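You operate a simulated robot arm through the tools that you are given. There is no shell and no other tool.

The job below is to be done with a simulated two-armed robot. You get a single attempt, and the scene is never put back.

Task
Jog the half pallet back in till its leading edge is at the yellow line.
Fine: blue lever to DRIVE, red switch on the yellow box on, lower knob to IN; the green button on the post runs only while it is down.

Only the result counts: the job must be done as asked and must still hold three seconds after the hand-in. Knocking over, shifting, dropping, spilling or breaking anything else fails it.

Robot
Two 7-joint arms with fingered hands on one trunk that stands fixed in place. Base frame: the origin is at the foot of the trunk, x ahead of it, y to its left, z up. Units: mm, degrees, N and s.
The left shoulder is at [57, 158, 1270], the right one opposite. With the tool pointing down near the work surface each hand reaches from about 100 to 660 mm from the base axis, measured 20 degrees to its own side. Payload 4 kg a hand.
The tool frame of a hand sits at the grasp point between the pads (the TCP): z along the fingers, y along the line on which they close. The tips reach 30 mm beyond it. The gripper opens to 104 mm. The gripper's body begins 35 mm behind the TCP. The gripper is a hand of 4 fingers: y runs from the thumb to the fingers, the wrist lies at [-15, -104, -178] in the tool frame.
Orientation is that of the tool frame in the base frame, as a unit quaternion [w, x, y, z]. With the fingers straight down and the wrist toward the robot, the tool's x, y and z point along [0, 1, 0], [1, 0, 0] and [0, 0, -1] of the base frame.

Tools
- The arms move only by the tool send_rows. It takes "left_deltas", "right_deltas" or both (then of equal length, played together; a hand with none holds still); each is a list of rows, each an object of numbers (a shift or turn left out is 0): "x", "y", "z": the shift along the base's x, y, z in m; "wx", "wy", "wz": the turn, a rotation vector about the base's x, y, z in degrees. In form: [{"x": .., "y": .., "z": .., "wx": .., "wy": .., "wz": ..}, ...]. A call has 1 to 20 rows; each row shifts and turns the commanded pose from where the row before left it. A row lasts 0.2 s, in which the tool goes at most 50 mm and 8.6 degrees; a call with a longer step from one row to the next is refused whole. Where a pose cannot be reached the arm comes as near as it can. A force on the tool above 40 N (or 10 N above the force at the start of the call, whichever is more), or a blocked arm, ends the call early, and 0.2 s more pass. In this call time passes only in rows, and 0.2 s behind the last. It gives the time, the measured TCP pose, the force on the tool (base axes), the opening and the grip force at its end, in the units of the frame above (readings bear some noise), with the torque about the TCP (base axes, N m) and any sound that the robot's microphone picked up, and new pictures: "views" is both (left out), scene, wrist or none (wrist: the cameras of the hands that moved).
- Cameras (640 x 400 px; columns grow to the right, rows downward): "scene" is now at [140.2, 11.4, 1463.4]; the picture's right is [0.13, -0.99, -0.00], its down [-0.38, -0.05, -0.92] and it looks along [0.92, 0.12, -0.38] (base axes); focal length 214 px, centre (320, 200). "left" rides on the left gripper at [-61, -92, -130] in its tool frame; the picture's right is [-0.81, -0.27, 0.52], its down [0.53, -0.71, 0.46] and it looks along [0.24, 0.64, 0.72] (tool axes); focal length 275 px, centre (320, 200). "right" rides on the right gripper at [61, -92, -130] in its tool frame; the picture's right is [-0.81, 0.28, -0.52], its down [-0.53, -0.71, 0.46] and it looks along [-0.24, 0.65, 0.72] (tool axes); focal length 275 px, centre (320, 200). There is no depth. A picture from a camera that has moved, and an enlarged one, comes with that camera's place and axes in the base frame and with its lens.
- raise_lower(by): slides the trunk up (or, below 0, down) by that many mm; the arms and the scene camera ride with it, the base frame stays. It gives what a move gives, with no picture.
- curl_fingers(index, middle, ring, thumb_bend, thumb_turn, hand): sets how far each is bent, from 0 (flat) to 1 (curled in); at 0.3 the hand is open as for a grip, at 0.7 the pads meet at the TCP. One left out holds its place. A second passes; each finger stops where it meets its share of the squeeze, and holds until it gets a number again. It is the only way to open and close the hand. It gives what a move gives, with no picture; readings hold the bend of each and the force on the fingers (four entries, about 0 where the hand has none), thumb and palm. thumb_turn goes from beside the hand (0) to across from the fingers (1), as for a grip.
- aim_head(pan, tilt): turns the head with the scene camera to pan (to the left, within 80 degrees either way) and tilt (down, from -29 to 69), counted from straight ahead of the robot. It gives what a move gives, and a new picture of the scene camera.
- close_up(camera, box): a new picture of the part [left, top, right, bottom] of that camera's present view, enlarged. No time passes.
- hand_in(): hands the job in; it is judged then, once.

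Nothing tells you positions but the pictures and the camera data. Unless the task says otherwise, let go and move clear before handing in.

The tools are called after "Request:" as a command line: name --argument value ..., lists and objects as JSON in quotes. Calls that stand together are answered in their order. send_rows: Moves the arms, as the interface text tells. Its arguments: {"type":"object","properties":{"left_deltas":{"type":"array","items":{"type":"object","properties":{"x":{"type":"number"},"y":{"type":"number"},"z":{"type":"number"},"wx":{"type":"number"},"wy":{"type":"number"},"wz":{"type":"number"}}}},"right_deltas":{"type":"array","items":{"type":"object","properties":{"x":{"type":"number"},"y":{"type":"number"},"z":{"type":"number"},"wx":{"type":"number"},"wy":{"type":"number"},"wz":{"type":"number"}}}},"views":{"type":"string","enum":["both","scene","wrist","none"]}},"required":[]} The other tools are called the same way: raise_lower (by) slides the trunk up or down; curl_fingers (index, middle, ring, thumb_bend, thumb_turn, hand) moves the fingers one by one; aim_head (pan, tilt) turns the head that bears the scene camera; close_up (camera, box) takes an enlarged picture of a part of a camera's view; hand_in () hands the job in.

At the start:

```text
t: 0.0
left_ee_pos: [499.2, 378.0, 1460.0]
left_ee_rot: [0.0, 0.707, 0.707, 0.0]
left_contact_force: [-0.1, 1.0, 0.2]
left_wrist_torque: [0.01, -0.01, -0.01]
left_width: 103.6
left_gripper_force: 0.1
left_shape: jaw
left_bend: [0.3, 0.3, 0.3, 0.3, 0.98]
left_finger forces: [0.0, 0.0, 0.0, 0.0, 0.0, 0.1]
right_ee_pos: [431.3, -139.9, 1465.5]
right_ee_rot: [0.0, 0.708, 0.706, 0.0]
right_contact_force: [-0.3, 0.0, -0.3]
right_wrist_torque: [0.01, -0.02, -0.01]
right_width: 103.7
right_gripper_force: 0.1
right_shape: jaw
right_bend: [0.3, 0.3, 0.3, 0.3, 0.98]
right_finger forces: [0.0, 0.0, 0.0, 0.0, 0.1, 0.1]
trunk travel left (down, up): [-475.0, 32.0]
head pan, tilt: [7.4, 21.8]
```

scene: 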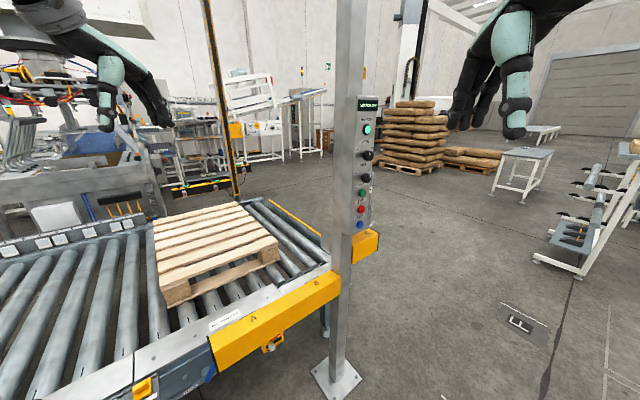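
right: 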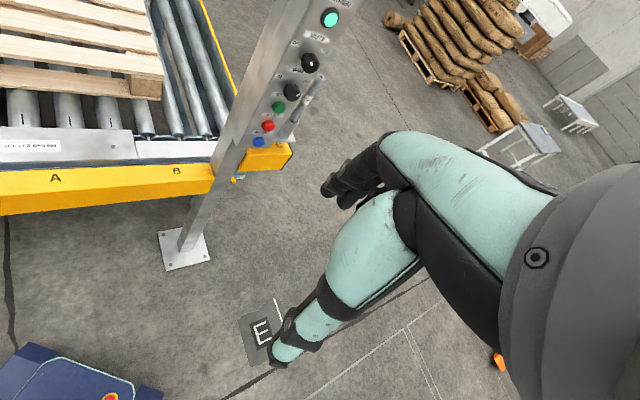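
left: 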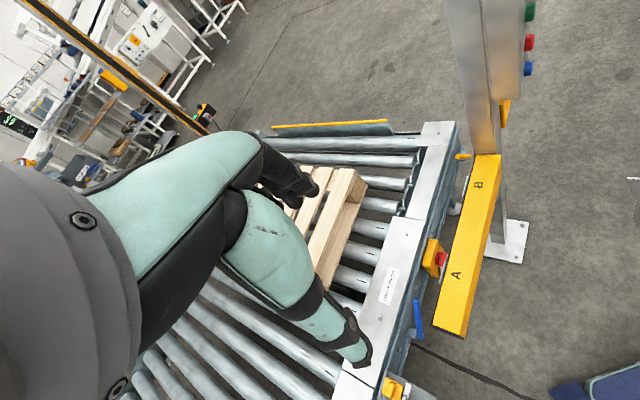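

I see a roller conveyor with a half pallet, a post with a control panel (green lamp, two knobs, green, red and blue buttons), a yellow box with a red switch, and what looks like a blue lever on the conveyor side. First I'll take close-ups to read the labels and find each control.

Request:
close_up --camera "scene" --box '[330, 80, 410, 270]'

Request:
close_up --camera "left" --box '[340, 200, 540, 400]'

Request:
close_up --camera "right" --box '[200, 0, 360, 200]'

Request:
close_up --camera "scene" --box '[100, 180, 400, 400]'

Request:
close_up --camera "left" --box '[240, 100, 480, 250]'

```text
2.11 times, centred on (370, 175) of scene
camera zoom: at [140.2, 11.4, 1463.4], right [0.13, -0.99, 0.0], down [-0.38, -0.05, -0.92], along [0.92, 0.12, -0.38], focal length 452 px, centre (215, 253)
```

zoom: 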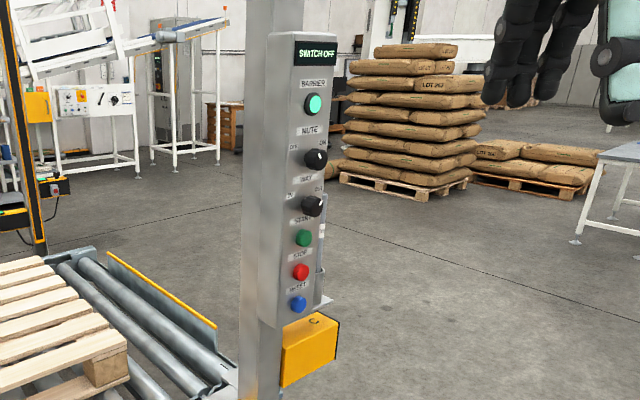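

```text
2.00 times, centred on (440, 300) of left
camera zoom: at [408.2, 316.9, 1590.7], right [-0.27, -0.81, -0.52], down [-0.71, 0.53, -0.46], along [0.64, 0.24, -0.72], focal length 551 px, centre (80, 0)
```

zoom: 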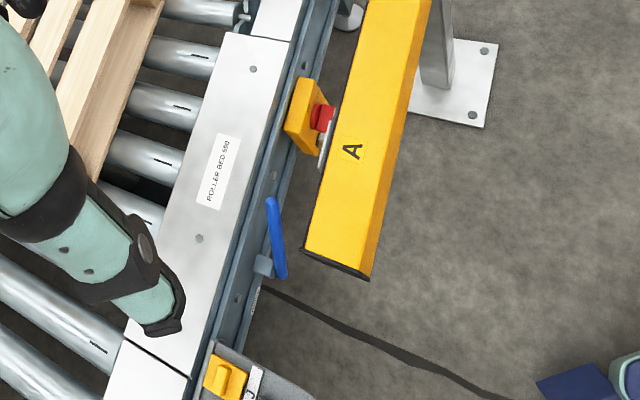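

```text
2.00 times, centred on (280, 100) of right
camera zoom: at [339.6, -79.4, 1596.7], right [0.27, -0.81, 0.52], down [-0.71, -0.53, -0.46], along [0.64, -0.24, -0.72], focal length 551 px, centre (400, 400)
```

zoom: 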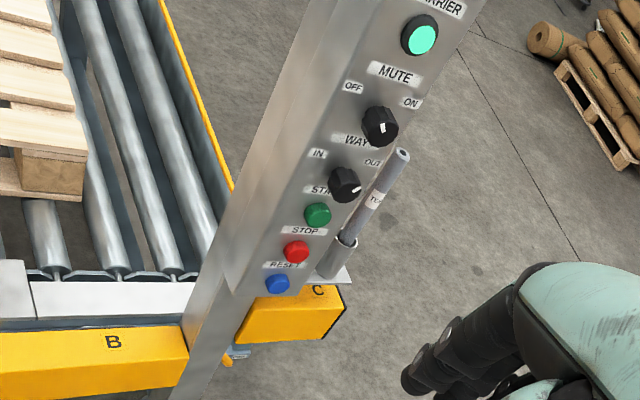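

```text
1.82 times, centred on (250, 290) of scene
camera zoom: at [140.2, 11.4, 1463.4], right [0.13, -0.99, 0.0], down [-0.38, -0.05, -0.92], along [0.92, 0.12, -0.38], focal length 390 px, centre (447, 36)
```

zoom: 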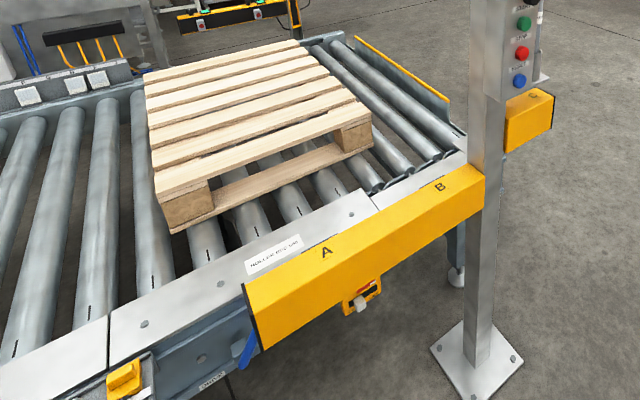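

```text
2.67 times, centred on (360, 175) of left
camera zoom: at [408.2, 316.9, 1590.7], right [-0.27, -0.81, -0.52], down [-0.71, 0.53, -0.46], along [0.64, 0.24, -0.72], focal length 734 px, centre (213, 267)
```

zoom: 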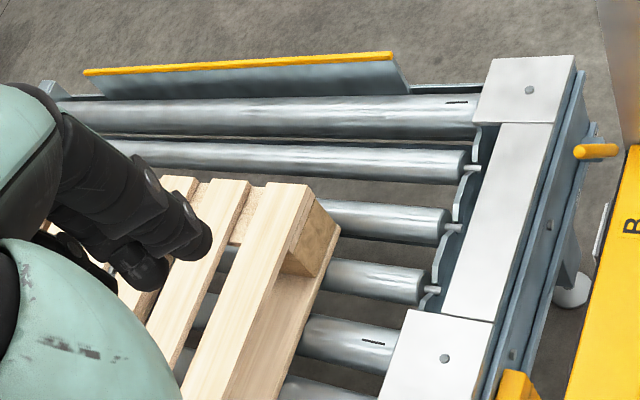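

The display reads "SWITCH OFF". The panel carries the BARRIER lamp, MUTE knob, WAY knob (IN/OUT), START, STOP and RESET. The blue lever and the red switch on its yellow box are on the conveyor's side, behind the yellow guard bar. Next I'll look around for the yellow line and the lever labels.

Request:
aim_head --pan 40 --tilt 40

```text
t: 1.0
left_ee_pos: [480.5, 378.2, 1466.6]
left_ee_rot: [0.005, 0.708, 0.707, 0.005]
left_contact_force: [0.1, 0.5, 0.7]
left_wrist_torque: [-0.04, 0.02, 0.02]
left_width: 103.7
left_gripper_force: 0.1
left_shape: jaw
left_bend: [0.3, 0.3, 0.3, 0.3, 0.98]
left_finger forces: [0.0, 0.0, 0.1, 0.0, 0.1, 0.0]
right_ee_pos: [410.3, -140.2, 1470.6]
right_ee_rot: [0.006, 0.708, 0.707, 0.005]
right_contact_force: [-0.8, 0.4, 1.1]
right_wrist_torque: [0.0, -0.02, 0.02]
right_width: 103.8
right_gripper_force: 0.1
right_shape: jaw
right_bend: [0.3, 0.3, 0.3, 0.3, 0.98]
right_finger forces: [0.1, 0.0, 0.1, 0.0, 0.0, 0.2]
trunk travel left (down, up): [-475.0, 32.0]
head pan, tilt: [40.0, 40.0]
camera scene: at [111.0, 54.3, 1435.6], right [0.64, -0.77, -0.01], down [-0.5, -0.41, -0.76], along [0.58, 0.49, -0.65], focal length 214 px, centre (320, 200)
```

scene: 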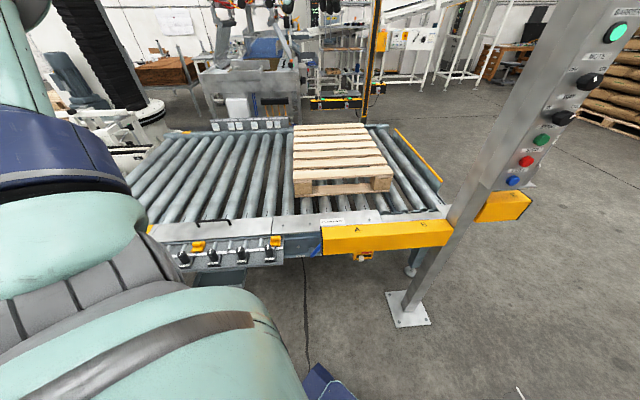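

Request:
close_up --camera "scene" --box '[120, 100, 320, 280]'

Request:
close_up --camera "scene" --box '[260, 180, 440, 290]'

Request:
close_up --camera "scene" --box '[280, 60, 460, 220]'

Request:
close_up --camera "left" --box '[360, 220, 480, 400]'

```text
2.22 times, centred on (220, 190) of scene
camera zoom: at [111.0, 54.3, 1435.6], right [0.64, -0.77, -0.01], down [-0.5, -0.41, -0.76], along [0.58, 0.49, -0.65], focal length 477 px, centre (542, 222)
```

zoom: 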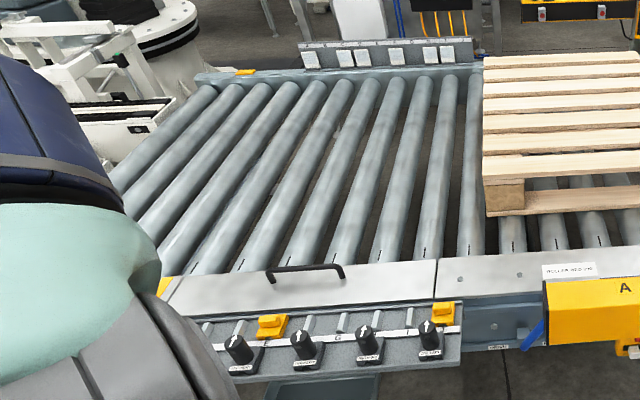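

```text
3.56 times, centred on (350, 235) of scene
camera zoom: at [111.0, 54.3, 1435.6], right [0.64, -0.77, -0.01], down [-0.5, -0.41, -0.76], along [0.58, 0.49, -0.65], focal length 763 px, centre (213, 76)
```

zoom: 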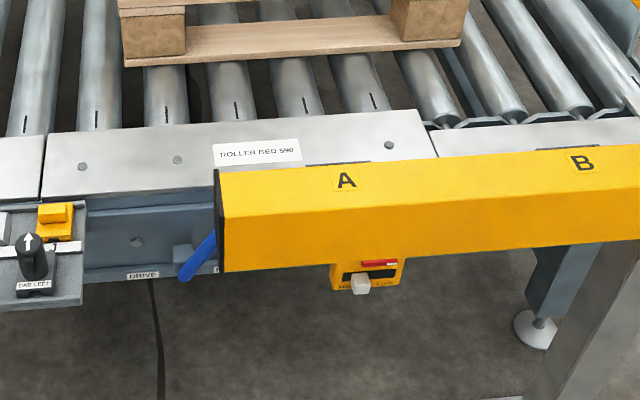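

```text
2.50 times, centred on (370, 140) of scene
camera zoom: at [111.0, 54.3, 1435.6], right [0.64, -0.77, -0.01], down [-0.5, -0.41, -0.76], along [0.58, 0.49, -0.65], focal length 536 px, centre (195, 350)
```

zoom: 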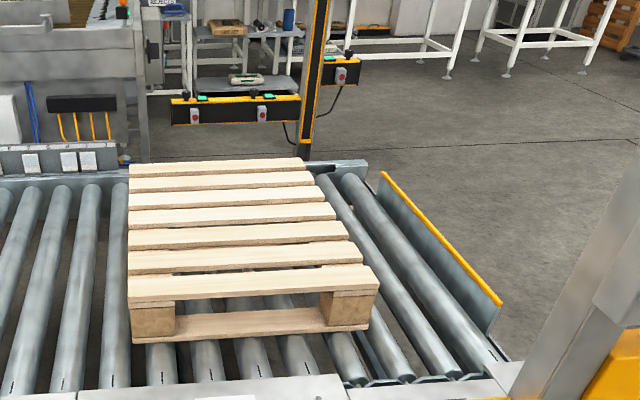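

```text
2.22 times, centred on (420, 310) of left
camera zoom: at [386.7, 317.0, 1596.4], right [-0.27, -0.81, -0.52], down [-0.71, 0.53, -0.47], along [0.65, 0.24, -0.72], focal length 612 px, centre (98, -44)
```

zoom: 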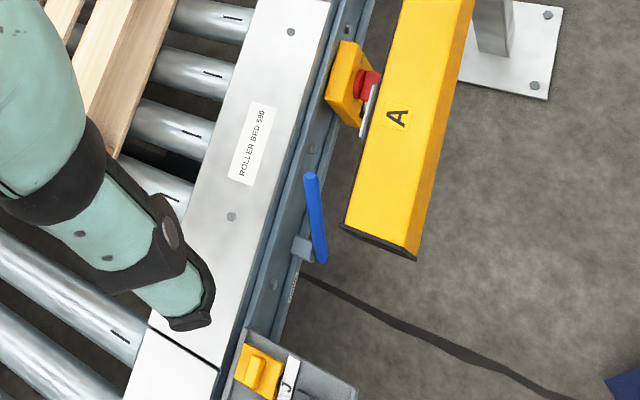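

The conveyor runs diagonally from near-left to far-right, with its top at about z=610. The start button is near (861,-42,1198) and the lever and switch are lower, near (650..800, 450..650, 550). The left arm hides part of the left end, so I'll turn the head further to look for the yellow line.

Request:
aim_head --pan 62 --tilt 25

```text
t: 1.8
left_ee_pos: [483.7, 377.7, 1466.3]
left_ee_rot: [0.004, 0.707, 0.708, 0.004]
left_contact_force: [-0.1, 0.4, -1.7]
left_wrist_torque: [-0.04, -0.03, -0.01]
left_width: 103.6
left_gripper_force: 0.1
left_shape: jaw
left_bend: [0.3, 0.3, 0.3, 0.3, 0.98]
left_finger forces: [0.0, 0.0, 0.1, 0.1, 0.0, 0.1]
right_ee_pos: [413.2, -139.3, 1470.4]
right_ee_rot: [0.006, 0.708, 0.706, 0.005]
right_contact_force: [0.6, 0.7, -0.5]
right_wrist_torque: [0.01, 0.02, 0.0]
right_width: 103.9
right_gripper_force: 0.1
right_shape: jaw
right_bend: [0.3, 0.3, 0.3, 0.3, 0.98]
right_finger forces: [0.0, 0.0, 0.0, 0.1, 0.0, 0.0]
trunk travel left (down, up): [-475.0, 32.0]
head pan, tilt: [62.0, 25.0]
camera scene: at [91.6, 80.8, 1458.9], right [0.88, -0.47, -0.01], down [-0.21, -0.37, -0.9], along [0.42, 0.8, -0.43], focal length 214 px, centre (320, 200)
```

scene: 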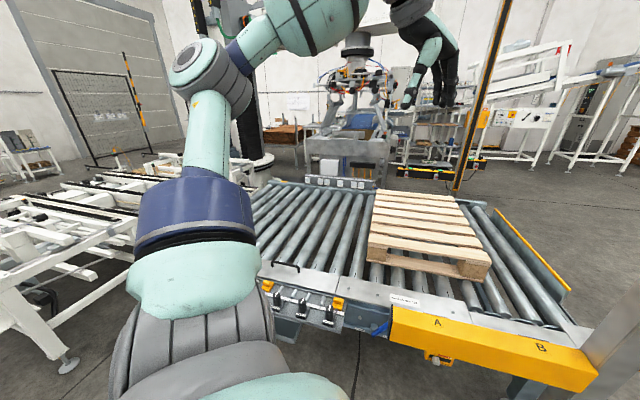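

The left arm blocks my view of the conveyor's left end. I'll turn the left hand so its wrist camera looks that way.

Request:
send_rows --left_deltas '[{"wz": 8.5}, {"wz": 8.5}, {"wz": 8.5}, {"wz": 8.5}, {"wz": 8.5}, {"wz": 8.5}]' --views "both"

```text
t: 3.2
left_ee_pos: [482.6, 377.3, 1465.7]
left_ee_rot: [0.002, 0.332, 0.943, 0.007]
left_contact_force: [0.5, -1.2, 0.0]
left_wrist_torque: [-0.02, -0.01, 0.02]
left_width: 104.0
left_gripper_force: 0.1
left_shape: jaw
left_bend: [0.3, 0.3, 0.3, 0.3, 0.98]
left_finger forces: [0.0, 0.0, 0.0, 0.0, 0.0, 0.0]
right_ee_pos: [415.3, -141.6, 1469.5]
right_ee_rot: [0.005, 0.708, 0.707, 0.005]
right_contact_force: [-0.3, -0.1, -0.8]
right_wrist_torque: [0.04, 0.0, 0.01]
right_width: 104.0
right_gripper_force: 0.0
right_shape: jaw
right_bend: [0.3, 0.3, 0.3, 0.3, 0.98]
right_finger forces: [0.0, 0.0, 0.0, 0.1, 0.0, 0.1]
trunk travel left (down, up): [-475.0, 32.0]
head pan, tilt: [62.0, 25.0]
camera scene: at [92.0, 80.1, 1459.0], right [0.88, -0.47, -0.01], down [-0.21, -0.37, -0.9], along [0.42, 0.8, -0.43], focal length 214 px, centre (320, 200)
camera left: at [471.6, 266.4, 1595.0], right [0.46, -0.72, -0.52], down [-0.86, -0.22, -0.46], along [0.22, 0.66, -0.72], focal length 275 px, centre (320, 200)
```

scene: 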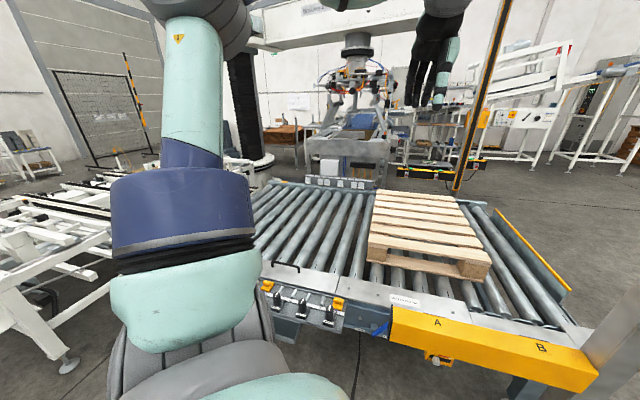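
left: 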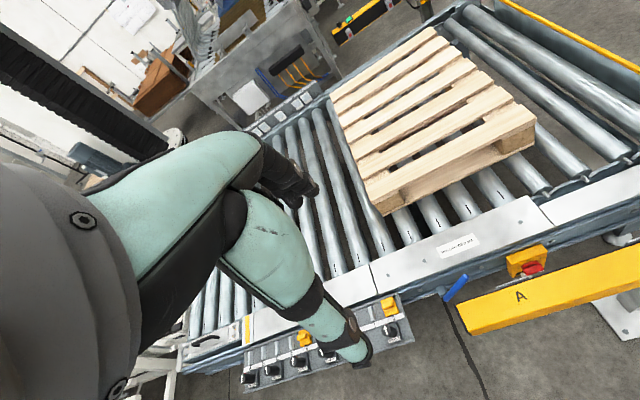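

Request:
close_up --camera "left" --box '[160, 240, 320, 400]'

Request:
close_up --camera "left" --box '[400, 220, 600, 345]'

Request:
close_up --camera "scene" --box '[240, 160, 400, 350]'

Request:
close_up --camera "left" --box '[230, 60, 400, 200]'

```text
2.50 times, centred on (240, 320) of left
camera zoom: at [471.6, 266.4, 1595.0], right [0.46, -0.72, -0.52], down [-0.86, -0.22, -0.46], along [0.22, 0.66, -0.72], focal length 688 px, centre (520, -100)
```

zoom: 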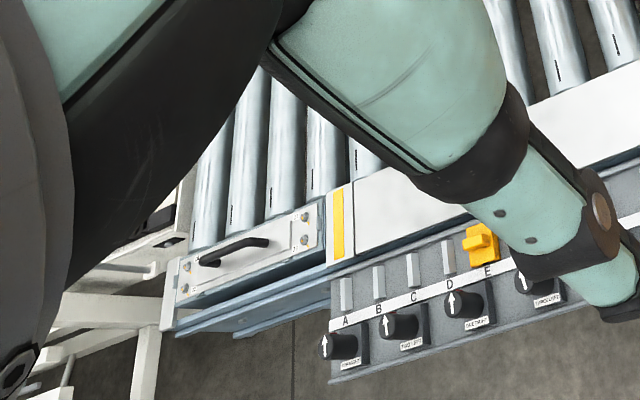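

```text
3.20 times, centred on (500, 282) of left
camera zoom: at [471.6, 266.4, 1595.0], right [0.46, -0.72, -0.52], down [-0.86, -0.22, -0.46], along [0.22, 0.66, -0.72], focal length 881 px, centre (-256, -64)
```

zoom: 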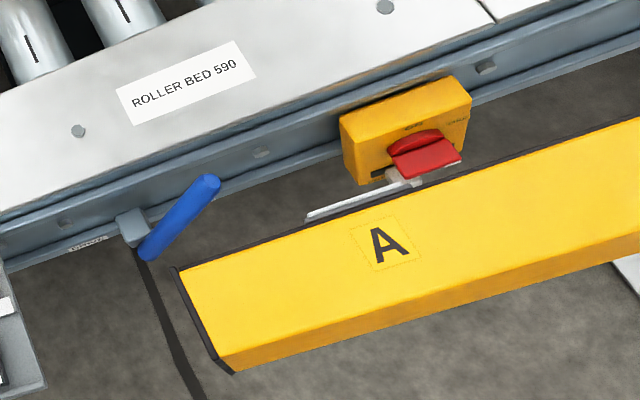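

```text
2.11 times, centred on (320, 255) of scene
camera zoom: at [92.0, 80.1, 1459.0], right [0.88, -0.47, -0.01], down [-0.21, -0.37, -0.9], along [0.42, 0.8, -0.43], focal length 452 px, centre (320, 84)
```

zoom: 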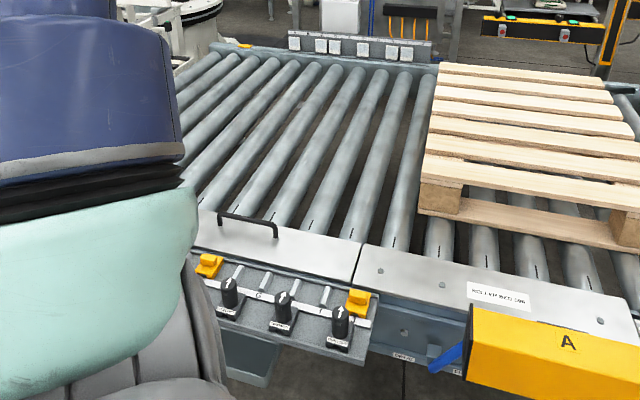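

```text
2.86 times, centred on (315, 130) of left
camera zoom: at [471.6, 266.4, 1595.0], right [0.46, -0.72, -0.52], down [-0.86, -0.22, -0.46], along [0.22, 0.66, -0.72], focal length 786 px, centre (334, 400)
```

zoom: 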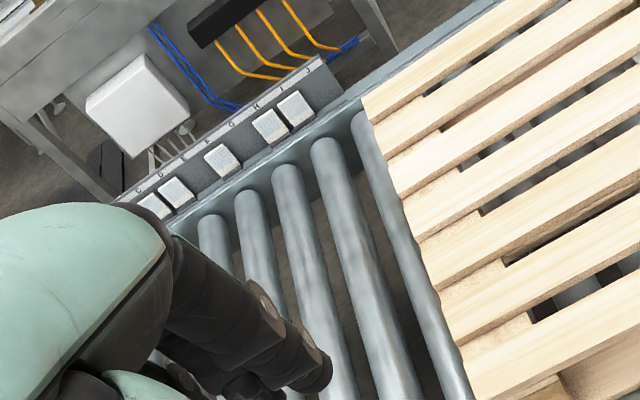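

The yellow line is the yellow strip across both rails near the conveyor's left end. The blue lever pivots near (600,527,452) and leans right toward FREE, with DRIVE to its left. The red switch is near (802,310,466), behind and below the yellow guard bar. I'll lower the trunk to reach these two.

Request:
raise_lower --by -300

Request:
aim_head --pan 35 --tilt 35

```text
t: 6.2
left_ee_pos: [481.6, 378.0, 1165.7]
left_ee_rot: [0.002, 0.334, 0.943, 0.006]
left_contact_force: [-1.1, 0.0, -1.1]
left_wrist_torque: [0.01, 0.0, 0.01]
left_width: 104.3
left_gripper_force: 0.1
left_shape: jaw
left_bend: [0.3, 0.3, 0.3, 0.3, 0.98]
left_finger forces: [0.0, 0.0, 0.1, 0.0, 0.0, 0.0]
right_ee_pos: [411.8, -139.7, 1169.5]
right_ee_rot: [0.005, 0.708, 0.706, 0.005]
right_contact_force: [0.3, -0.4, 0.2]
right_wrist_torque: [-0.02, 0.01, -0.01]
right_width: 103.6
right_gripper_force: 0.0
right_shape: jaw
right_bend: [0.3, 0.3, 0.3, 0.3, 0.98]
right_finger forces: [0.0, 0.0, 0.0, 0.0, 0.0, 0.0]
trunk travel left (down, up): [-175.0, 332.0]
head pan, tilt: [62.0, 25.0]
```

```text
t: 7.2
left_ee_pos: [481.6, 377.2, 1166.1]
left_ee_rot: [0.001, 0.333, 0.943, 0.006]
left_contact_force: [-0.5, -0.2, 0.6]
left_wrist_torque: [-0.03, -0.01, -0.01]
left_width: 103.9
left_gripper_force: 0.1
left_shape: jaw
left_bend: [0.3, 0.3, 0.3, 0.3, 0.98]
left_finger forces: [0.0, 0.0, 0.0, 0.0, 0.0, 0.0]
right_ee_pos: [413.0, -140.3, 1170.5]
right_ee_rot: [0.005, 0.707, 0.707, 0.005]
right_contact_force: [-0.1, -0.1, -0.1]
right_wrist_torque: [-0.01, 0.03, 0.01]
right_width: 103.8
right_gripper_force: 0.1
right_shape: jaw
right_bend: [0.3, 0.3, 0.3, 0.3, 0.98]
right_finger forces: [0.0, 0.1, 0.0, 0.0, 0.0, 0.0]
trunk travel left (down, up): [-175.0, 332.0]
head pan, tilt: [35.0, 35.0]
camera scene: at [115.9, 50.1, 1142.9], right [0.57, -0.82, -0.01], down [-0.48, -0.33, -0.81], along [0.66, 0.47, -0.58], focal length 214 px, centre (320, 200)
```

scene: 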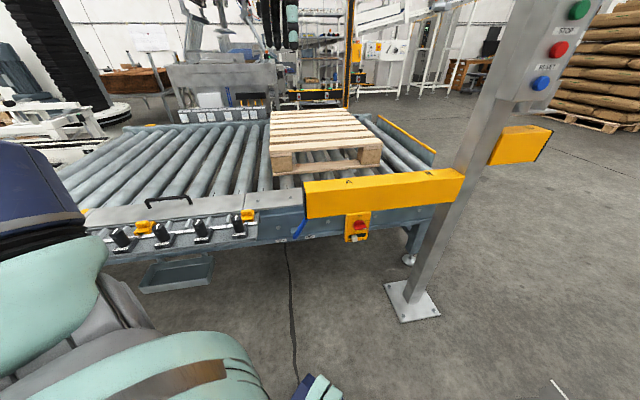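

Request:
close_up --camera "scene" --box '[270, 170, 400, 255]'

Request:
close_up --camera "scene" --box '[220, 150, 480, 320]'

```text
4.71 times, centred on (335, 212) of scene
camera zoom: at [115.9, 50.1, 1142.9], right [0.57, -0.82, -0.01], down [-0.48, -0.33, -0.81], along [0.66, 0.47, -0.58], focal length 1009 px, centre (249, 141)
```

zoom: 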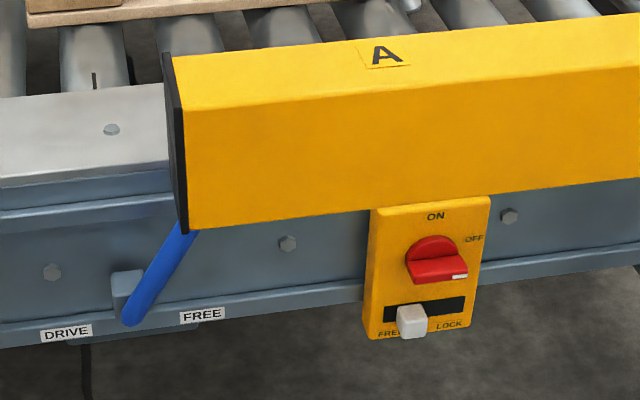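

```text
2.35 times, centred on (350, 235) of scene
camera zoom: at [115.9, 50.1, 1142.9], right [0.57, -0.82, -0.01], down [-0.48, -0.33, -0.81], along [0.66, 0.47, -0.58], focal length 505 px, centre (249, 118)
```

zoom: 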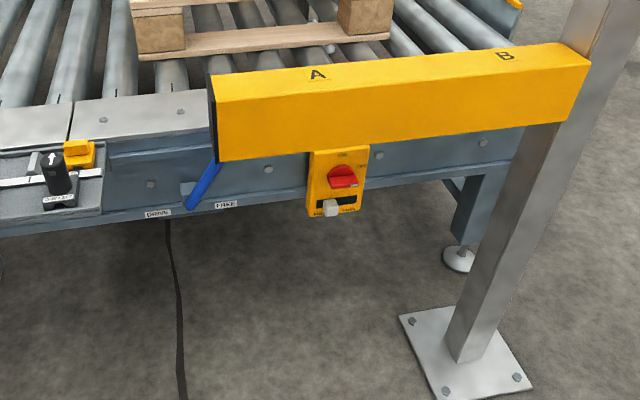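

Now I can see everything clearly. The lever leans toward FREE and needs to swing left to DRIVE. The red rotary switch points to OFF (right) and ON is at the top, with a white FREE/LOCK slider under it standing at FREE. I'll lower the trunk the rest of the way and bring the left hand in under the bar.

Request:
raise_lower --by -170

Request:
aim_head --pan 30 --tilt 30

Request:
close_up --camera "scene" --box '[250, 140, 410, 240]'

```text
t: 9.1
left_ee_pos: [481.7, 377.1, 995.8]
left_ee_rot: [0.002, 0.333, 0.943, 0.006]
left_contact_force: [-0.7, -0.5, 0.4]
left_wrist_torque: [0.0, -0.01, -0.03]
left_width: 104.0
left_gripper_force: 0.1
left_shape: jaw
left_bend: [0.3, 0.3, 0.3, 0.3, 0.98]
left_finger forces: [0.0, 0.0, 0.0, 0.0, 0.0, 0.0]
right_ee_pos: [411.8, -139.5, 1001.1]
right_ee_rot: [0.005, 0.708, 0.706, 0.004]
right_contact_force: [0.6, -0.3, 0.2]
right_wrist_torque: [0.0, 0.03, -0.05]
right_width: 104.0
right_gripper_force: 0.2
right_shape: jaw
right_bend: [0.3, 0.3, 0.3, 0.3, 0.98]
right_finger forces: [0.0, 0.1, 0.0, 0.0, 0.0, 0.1]
trunk travel left (down, up): [-5.0, 502.0]
head pan, tilt: [35.0, 35.0]
```

```text
t: 9.7
left_ee_pos: [481.0, 378.0, 996.0]
left_ee_rot: [0.001, 0.333, 0.943, 0.006]
left_contact_force: [-0.3, 0.3, 0.2]
left_wrist_torque: [0.01, 0.03, 0.02]
left_width: 104.0
left_gripper_force: 0.1
left_shape: jaw
left_bend: [0.3, 0.3, 0.3, 0.3, 0.98]
left_finger forces: [0.0, 0.0, 0.1, 0.0, 0.0, 0.0]
right_ee_pos: [412.4, -140.3, 1000.7]
right_ee_rot: [0.005, 0.708, 0.706, 0.005]
right_contact_force: [0.8, 0.3, -0.4]
right_wrist_torque: [-0.04, -0.01, -0.01]
right_width: 103.8
right_gripper_force: 0.0
right_shape: jaw
right_bend: [0.3, 0.3, 0.3, 0.3, 0.98]
right_finger forces: [0.0, 0.0, 0.0, 0.1, 0.1, 0.0]
trunk travel left (down, up): [-5.0, 502.0]
head pan, tilt: [30.0, 30.0]
camera scene: at [120.0, 44.8, 980.7], right [0.5, -0.87, -0.01], down [-0.44, -0.25, -0.86], along [0.74, 0.43, -0.51], focal length 214 px, centre (320, 200)
```

scene: 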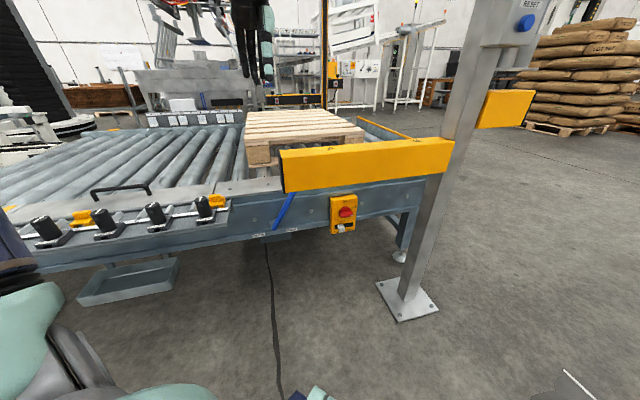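

```text
4.00 times, centred on (330, 190) of scene
camera zoom: at [120.0, 44.8, 980.7], right [0.5, -0.87, -0.01], down [-0.44, -0.25, -0.86], along [0.74, 0.43, -0.51], focal length 858 px, centre (280, 240)
```

zoom: 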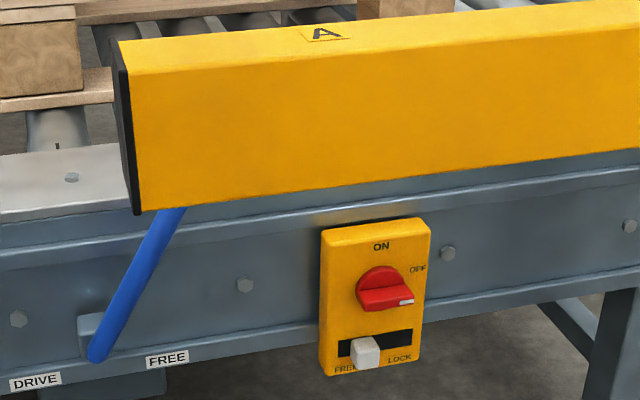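

The view is good now. I'll close the left hand into a pointed shape, then back away from the bar and pitch the hand forward.

Request:
curl_fingers --hand "left" --index 0.68 --middle 0.68 --ring 0.68 --thumb_bend 0.68

Request:
send_rows --left_deltas '[{"x": -0.0073, "y": -0.012, "z": -0.0243, "wx": 4.95, "wy": -4.46}, {"x": -0.0073, "y": -0.012, "z": -0.0243, "wx": 4.95, "wy": -4.46}, {"x": -0.0073, "y": -0.012, "z": -0.0243, "wx": 4.95, "wy": -4.46}, {"x": -0.0073, "y": -0.012, "z": -0.0243, "wx": 4.95, "wy": -4.46}, {"x": -0.0073, "y": -0.012, "z": -0.0243, "wx": 4.95, "wy": -4.46}, {"x": -0.0073, "y": -0.012, "z": -0.0243, "wx": 4.95, "wy": -4.46}]' --views "both"

```text
t: 10.7
left_ee_pos: [481.4, 377.9, 995.6]
left_ee_rot: [0.002, 0.334, 0.943, 0.005]
left_contact_force: [0.7, -0.7, -0.3]
left_wrist_torque: [-0.02, 0.02, 0.0]
left_width: 6.3
left_gripper_force: 0.2
left_shape: fingers
left_bend: [0.68, 0.68, 0.68, 0.68, 0.98]
left_finger forces: [0.1, 0.0, 0.0, 0.0, 0.0, 0.1]
right_ee_pos: [411.9, -141.0, 1001.2]
right_ee_rot: [0.005, 0.708, 0.706, 0.005]
right_contact_force: [-0.1, 0.2, 0.9]
right_wrist_torque: [0.02, -0.02, 0.01]
right_width: 103.7
right_gripper_force: 0.1
right_shape: jaw
right_bend: [0.3, 0.3, 0.3, 0.3, 0.98]
right_finger forces: [0.0, 0.1, 0.0, 0.0, 0.1, 0.1]
trunk travel left (down, up): [-5.0, 502.0]
head pan, tilt: [30.0, 30.0]
```

```text
t: 12.1
left_ee_pos: [435.5, 305.4, 848.2]
left_ee_rot: [0.133, 0.312, 0.884, 0.322]
left_contact_force: [0.4, -0.2, -0.2]
left_wrist_torque: [0.01, -0.03, -0.04]
left_width: 6.6
left_gripper_force: 0.0
left_shape: fingers
left_bend: [0.68, 0.68, 0.68, 0.68, 0.98]
left_finger forces: [0.0, 0.0, 0.0, 0.0, 0.0, 0.1]
right_ee_pos: [413.9, -140.6, 1000.1]
right_ee_rot: [0.005, 0.707, 0.707, 0.004]
right_contact_force: [1.6, 0.0, 0.3]
right_wrist_torque: [-0.01, 0.05, -0.03]
right_width: 103.9
right_gripper_force: 0.1
right_shape: jaw
right_bend: [0.3, 0.3, 0.3, 0.3, 0.98]
right_finger forces: [0.0, 0.1, 0.0, 0.0, 0.0, 0.0]
trunk travel left (down, up): [-5.0, 502.0]
head pan, tilt: [30.0, 30.0]
camera scene: at [120.9, 44.7, 980.5], right [0.5, -0.87, -0.01], down [-0.45, -0.25, -0.86], along [0.74, 0.43, -0.51], focal length 214 px, centre (320, 200)
camera left: at [382.3, 149.0, 890.2], right [0.72, -0.43, -0.54], down [-0.54, 0.14, -0.83], along [0.43, 0.89, -0.14], focal length 275 px, centre (320, 200)
```

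scene: 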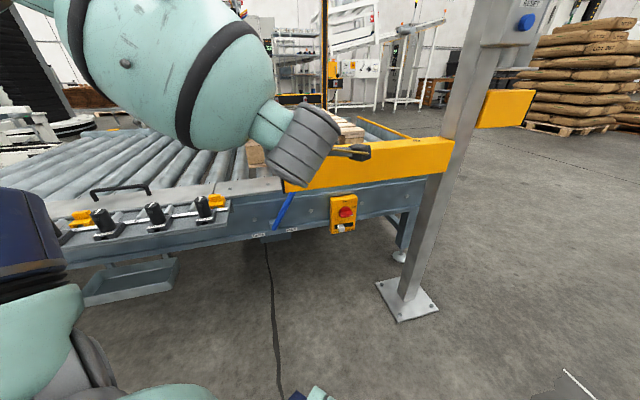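
left: 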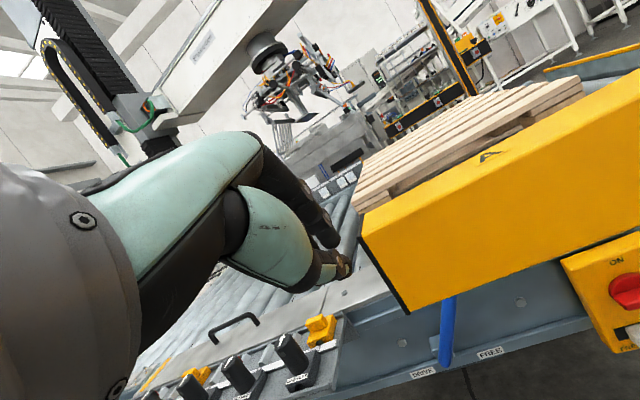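

The arm follows well. Next I'll lower the hand in front of the guard bar to about z=560 and pitch it further forward.

Request:
send_rows --left_deltas '[{"x": 0.0092, "y": -0.0047, "z": -0.036, "wx": 2.79, "wy": -2.51}, {"x": 0.0092, "y": -0.0047, "z": -0.036, "wx": 2.79, "wy": -2.51}, {"x": 0.0092, "y": -0.0047, "z": -0.036, "wx": 2.79, "wy": -2.51}, {"x": 0.0092, "y": -0.0047, "z": -0.036, "wx": 2.79, "wy": -2.51}, {"x": 0.0092, "y": -0.0047, "z": -0.036, "wx": 2.79, "wy": -2.51}, {"x": 0.0092, "y": -0.0047, "z": -0.036, "wx": 2.79, "wy": -2.51}, {"x": 0.0092, "y": -0.0047, "z": -0.036, "wx": 2.79, "wy": -2.51}, {"x": 0.0092, "y": -0.0047, "z": -0.036, "wx": 2.79, "wy": -2.51}]' --views "both"

```text
t: 13.2
left_ee_pos: [499.8, 354.1, 732.5]
left_ee_rot: [0.192, 0.298, 0.826, 0.437]
left_contact_force: [-14.3, -15.7, 2.9]
left_wrist_torque: [-0.01, 0.02, 0.05]
left_width: 0.0
left_gripper_force: 11.1
left_shape: fingers
left_bend: [0.71, 0.72, 0.68, 0.67, 0.97]
left_finger forces: [8.5, 13.6, 0.1, 0.1, 0.0, 0.0]
left hand out of reach, approached as far as the arm can: row 2, 3, 4, 5
right_ee_pos: [398.3, -140.5, 1006.1]
right_ee_rot: [0.012, 0.707, 0.707, 0.009]
right_contact_force: [0.5, 0.5, -0.9]
right_wrist_torque: [-0.04, 0.0, -0.01]
right_width: 103.8
right_gripper_force: 0.1
right_shape: jaw
right_bend: [0.3, 0.3, 0.3, 0.3, 0.98]
right_finger forces: [0.1, 0.0, 0.0, 0.1, 0.0, 0.1]
trunk travel left (down, up): [-5.0, 502.0]
head pan, tilt: [30.0, 30.0]
stopped in row 5 (left hand): the force on the tool passed its limit at 54 N (the readings are from after the stop); the commanded pose is now the measured one
camera scene: at [118.2, 44.6, 980.9], right [0.5, -0.87, -0.01], down [-0.44, -0.25, -0.86], along [0.74, 0.43, -0.51], focal length 214 px, centre (320, 200)
camera left: at [439.0, 194.1, 731.6], right [0.82, -0.34, -0.47], down [-0.37, 0.32, -0.87], along [0.45, 0.88, 0.13], focal length 275 px, centre (320, 200)
```

scene: 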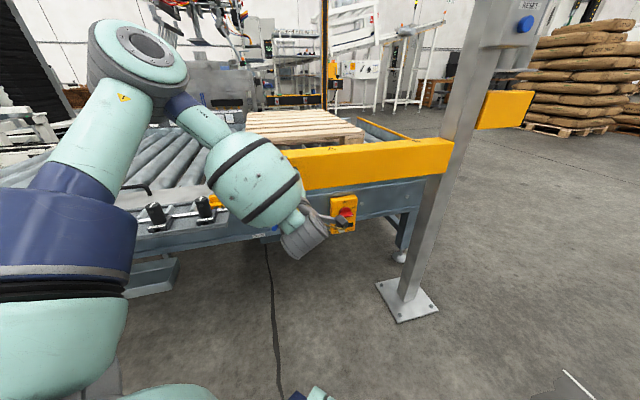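
left: 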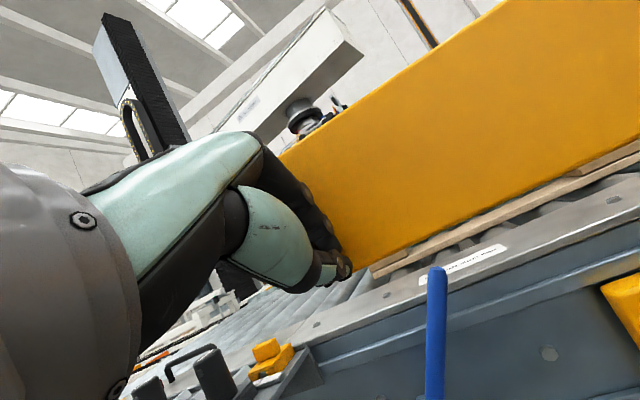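

The arm couldn't fold that close to the shoulder, so the hand drifted and touched the guard bar. I'll back straight off the bar and move right, where the wrist has more room.

Request:
send_rows --left_deltas '[{"x": -0.01, "y": -0.011}, {"x": -0.01, "y": -0.011}, {"x": 0.0156, "y": -0.0275}, {"x": 0.0156, "y": -0.0275}, {"x": 0.0156, "y": -0.0275}, {"x": 0.0223, "y": -0.0201}, {"x": 0.0223, "y": -0.0201}, {"x": 0.0223, "y": -0.0201}]' --views "both"

```text
t: 14.1
left_ee_pos: [507.7, 345.2, 741.7]
left_ee_rot: [0.19, 0.297, 0.827, 0.438]
left_contact_force: [-14.4, -13.9, -3.4]
left_wrist_torque: [-0.11, 0.07, 0.12]
left_width: 0.3
left_gripper_force: 10.8
left_shape: fingers
left_bend: [0.71, 0.72, 0.68, 0.67, 0.98]
left_finger forces: [8.4, 12.1, 1.3, 0.0, 0.1, 0.1]
left hand out of reach, approached as far as the arm can: row 1, 2, 3, 4
right_ee_pos: [387.6, -141.6, 1010.9]
right_ee_rot: [0.014, 0.708, 0.706, 0.014]
right_contact_force: [-0.9, -0.7, 0.2]
right_wrist_torque: [0.04, 0.0, 0.03]
right_width: 104.0
right_gripper_force: 0.1
right_shape: jaw
right_bend: [0.3, 0.3, 0.3, 0.3, 0.98]
right_finger forces: [0.0, 0.0, 0.1, 0.0, 0.0, 0.0]
trunk travel left (down, up): [-5.0, 502.0]
head pan, tilt: [30.0, 30.0]
stopped in row 4 (left hand): the force on the tool passed its limit at 60 N (the readings are from after the stop); the commanded pose is now the measured one
camera scene: at [118.8, 44.0, 980.8], right [0.5, -0.87, -0.01], down [-0.44, -0.25, -0.86], along [0.74, 0.43, -0.51], focal length 214 px, centre (320, 200)
camera left: at [448.6, 187.0, 738.6], right [0.82, -0.34, -0.47], down [-0.37, 0.32, -0.87], along [0.44, 0.89, 0.13], focal length 275 px, centre (320, 200)
```

scene: 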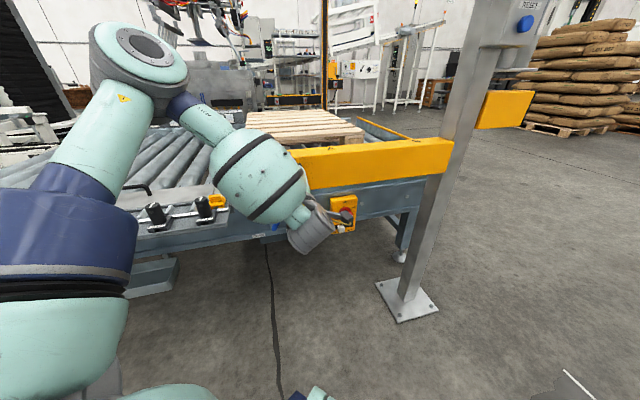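
left: 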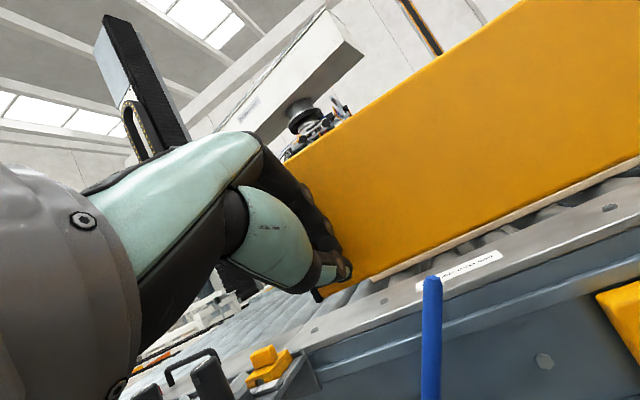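

The hand is still leaning on the bar because the wrist is flexed to its limit. I'll undo some of the pitch while pulling back and up to release it.

Request:
send_rows --left_deltas '[{"x": -0.01, "y": -0.011, "z": 0.01, "wx": -6.0, "wy": 5.4}, {"x": -0.01, "y": -0.011, "z": 0.02, "wx": -6.0, "wy": 5.4}, {"x": -0.012, "y": -0.013, "z": 0.03, "wx": -3.0, "wy": 2.7}]' --views "both"

```text
t: 14.9
left_ee_pos: [476.2, 317.1, 807.5]
left_ee_rot: [0.127, 0.314, 0.894, 0.295]
left_contact_force: [-0.4, -0.5, -1.3]
left_wrist_torque: [0.02, 0.0, -0.02]
left_width: 5.9
left_gripper_force: 0.0
left_shape: fingers
left_bend: [0.68, 0.68, 0.68, 0.68, 0.98]
left_finger forces: [0.1, 0.2, 0.0, 0.0, 0.1, 0.0]
right_ee_pos: [387.5, -140.9, 1010.6]
right_ee_rot: [0.014, 0.708, 0.706, 0.013]
right_contact_force: [-0.1, 0.1, 0.2]
right_wrist_torque: [0.02, -0.02, 0.02]
right_width: 104.0
right_gripper_force: 0.0
right_shape: jaw
right_bend: [0.3, 0.3, 0.3, 0.3, 0.98]
right_finger forces: [0.0, 0.0, 0.1, 0.0, 0.1, 0.0]
trunk travel left (down, up): [-5.0, 502.0]
head pan, tilt: [30.0, 30.0]
camera scene: at [119.3, 44.5, 980.8], right [0.5, -0.87, -0.01], down [-0.44, -0.25, -0.86], along [0.74, 0.43, -0.51], focal length 214 px, centre (320, 200)
camera left: at [424.8, 162.7, 856.1], right [0.71, -0.46, -0.54], down [-0.57, 0.09, -0.82], along [0.42, 0.88, -0.19], focal length 275 px, centre (320, 200)
```

scene: 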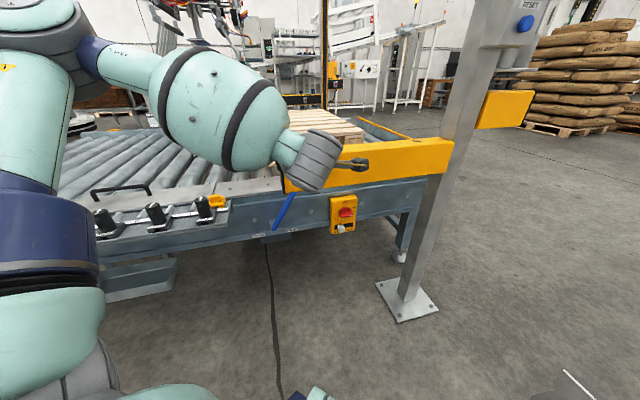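
left: 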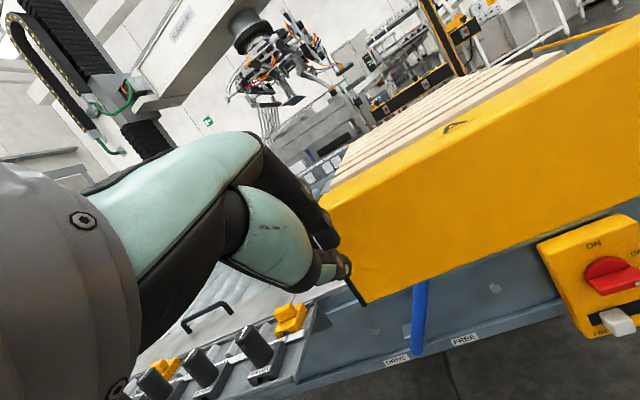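

The hand is free of the bar. I'll move it right and slightly up, to a spot farther from the shoulder, and then descend in front of the bar there.

Request:
send_rows --left_deltas '[{"x": 0.02, "y": -0.0274, "z": 0.012}, {"x": 0.026, "y": -0.0274, "z": 0.012}, {"x": 0.028, "y": -0.0274, "z": 0.01, "wz": -4}, {"x": 0.028, "y": -0.0274, "wz": -4}, {"x": 0.028, "y": -0.0274, "wz": -4}]' --views "both"

```text
t: 16.1
left_ee_pos: [599.2, 202.0, 833.5]
left_ee_rot: [0.159, 0.407, 0.855, 0.28]
left_contact_force: [-0.8, -0.6, 1.0]
left_wrist_torque: [-0.01, 0.04, -0.04]
left_width: 6.0
left_gripper_force: 0.0
left_shape: fingers
left_bend: [0.68, 0.68, 0.68, 0.68, 0.98]
left_finger forces: [0.1, 0.0, 0.1, 0.0, 0.0, 0.0]
left hand out of reach, approached as far as the arm can: row 4, 5
right_ee_pos: [388.7, -142.3, 1011.0]
right_ee_rot: [0.013, 0.708, 0.706, 0.013]
right_contact_force: [0.6, -0.1, -0.3]
right_wrist_torque: [0.01, -0.03, 0.01]
right_width: 103.7
right_gripper_force: 0.1
right_shape: jaw
right_bend: [0.3, 0.3, 0.3, 0.3, 0.98]
right_finger forces: [0.0, 0.1, 0.0, 0.1, 0.1, 0.0]
trunk travel left (down, up): [-5.0, 502.0]
head pan, tilt: [30.0, 30.0]
camera scene: at [119.5, 44.6, 980.8], right [0.5, -0.87, -0.01], down [-0.44, -0.25, -0.86], along [0.74, 0.43, -0.51], focal length 214 px, centre (320, 200)
camera left: at [515.6, 61.9, 883.6], right [0.59, -0.59, -0.54], down [-0.54, 0.21, -0.82], along [0.6, 0.78, -0.19], focal length 275 px, centre (320, 200)
```

scene: 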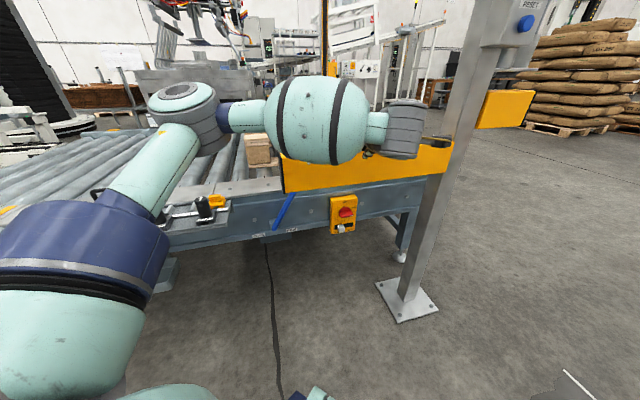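
left: 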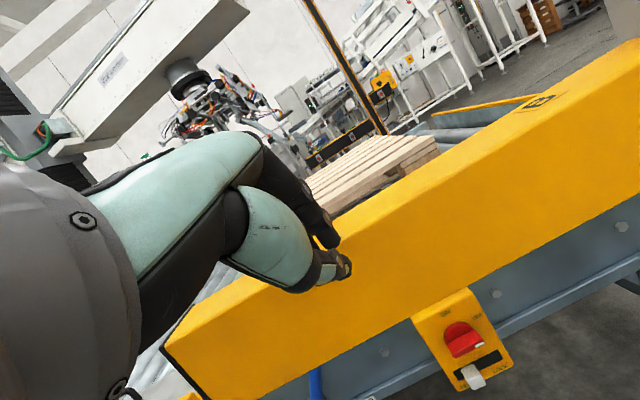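

The wrist limit comes from pointing the hand too far left relative to the forearm. I'll turn the hand to point more straight ahead.

Request:
send_rows --left_deltas '[{"x": -0.005, "wz": -7}, {"x": -0.005, "wz": -7}, {"x": -0.005, "wz": -7}]' --views "scene"

```text
t: 16.9
left_ee_pos: [580.7, 202.4, 837.0]
left_ee_rot: [0.207, 0.555, 0.767, 0.247]
left_contact_force: [-0.5, 0.2, -0.8]
left_wrist_torque: [0.02, 0.03, 0.0]
left_width: 6.2
left_gripper_force: 0.0
left_shape: fingers
left_bend: [0.68, 0.68, 0.68, 0.68, 0.98]
left_finger forces: [0.0, 0.0, 0.1, 0.0, 0.0, 0.0]
right_ee_pos: [388.7, -140.5, 1010.1]
right_ee_rot: [0.015, 0.707, 0.707, 0.013]
right_contact_force: [0.5, 0.3, -0.4]
right_wrist_torque: [0.0, 0.03, 0.01]
right_width: 104.1
right_gripper_force: 0.1
right_shape: jaw
right_bend: [0.3, 0.3, 0.3, 0.3, 0.98]
right_finger forces: [0.0, 0.1, 0.2, 0.0, 0.0, 0.0]
trunk travel left (down, up): [-5.0, 502.0]
head pan, tilt: [30.0, 30.0]
camera scene: at [119.6, 45.0, 980.8], right [0.5, -0.87, -0.01], down [-0.44, -0.25, -0.86], along [0.74, 0.43, -0.51], focal length 214 px, centre (320, 200)
```

scene: 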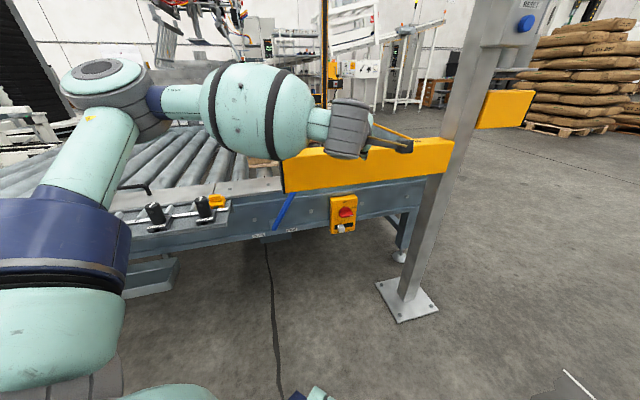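

Request:
send_rows --left_deltas '[{"x": 0.0, "y": -0.004, "z": -0.035, "wx": 0.34, "wy": -1.36}, {"x": 0.0, "y": -0.004, "z": -0.035, "wx": 0.34, "wy": -1.36}, {"x": 0.0, "y": -0.004, "z": -0.035, "wx": 0.34, "wy": -1.36}, {"x": 0.0, "y": -0.004, "z": -0.035, "wx": 0.34, "wy": -1.36}]' --views "scene"

```text
t: 17.9
left_ee_pos: [582.8, 188.3, 696.4]
left_ee_rot: [0.236, 0.544, 0.754, 0.282]
left_contact_force: [-0.2, -0.5, 0.5]
left_wrist_torque: [0.02, 0.0, 0.01]
left_width: 6.1
left_gripper_force: 0.1
left_shape: fingers
left_bend: [0.68, 0.68, 0.68, 0.68, 0.98]
left_finger forces: [0.0, 0.0, 0.0, 0.0, 0.0, 0.0]
right_ee_pos: [388.6, -140.5, 1009.5]
right_ee_rot: [0.013, 0.708, 0.706, 0.012]
right_contact_force: [-1.0, -0.1, -0.3]
right_wrist_torque: [0.06, -0.02, 0.01]
right_width: 103.6
right_gripper_force: 0.0
right_shape: jaw
right_bend: [0.3, 0.3, 0.3, 0.3, 0.98]
right_finger forces: [0.0, 0.1, 0.0, 0.0, 0.0, 0.0]
trunk travel left (down, up): [-5.0, 502.0]
head pan, tilt: [30.0, 30.0]
camera scene: at [120.5, 44.8, 980.6], right [0.5, -0.87, -0.01], down [-0.45, -0.25, -0.86], along [0.74, 0.43, -0.51], focal length 214 px, centre (320, 200)
```

scene: 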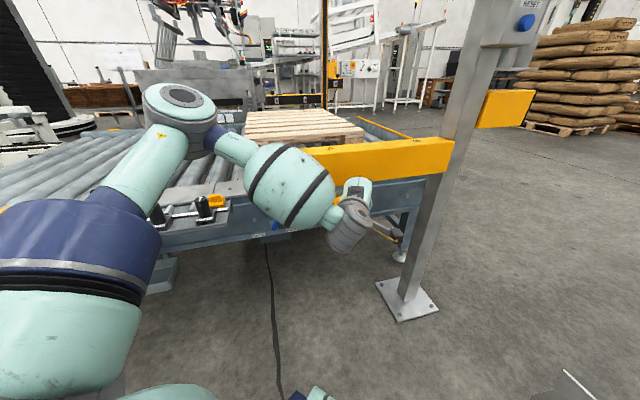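

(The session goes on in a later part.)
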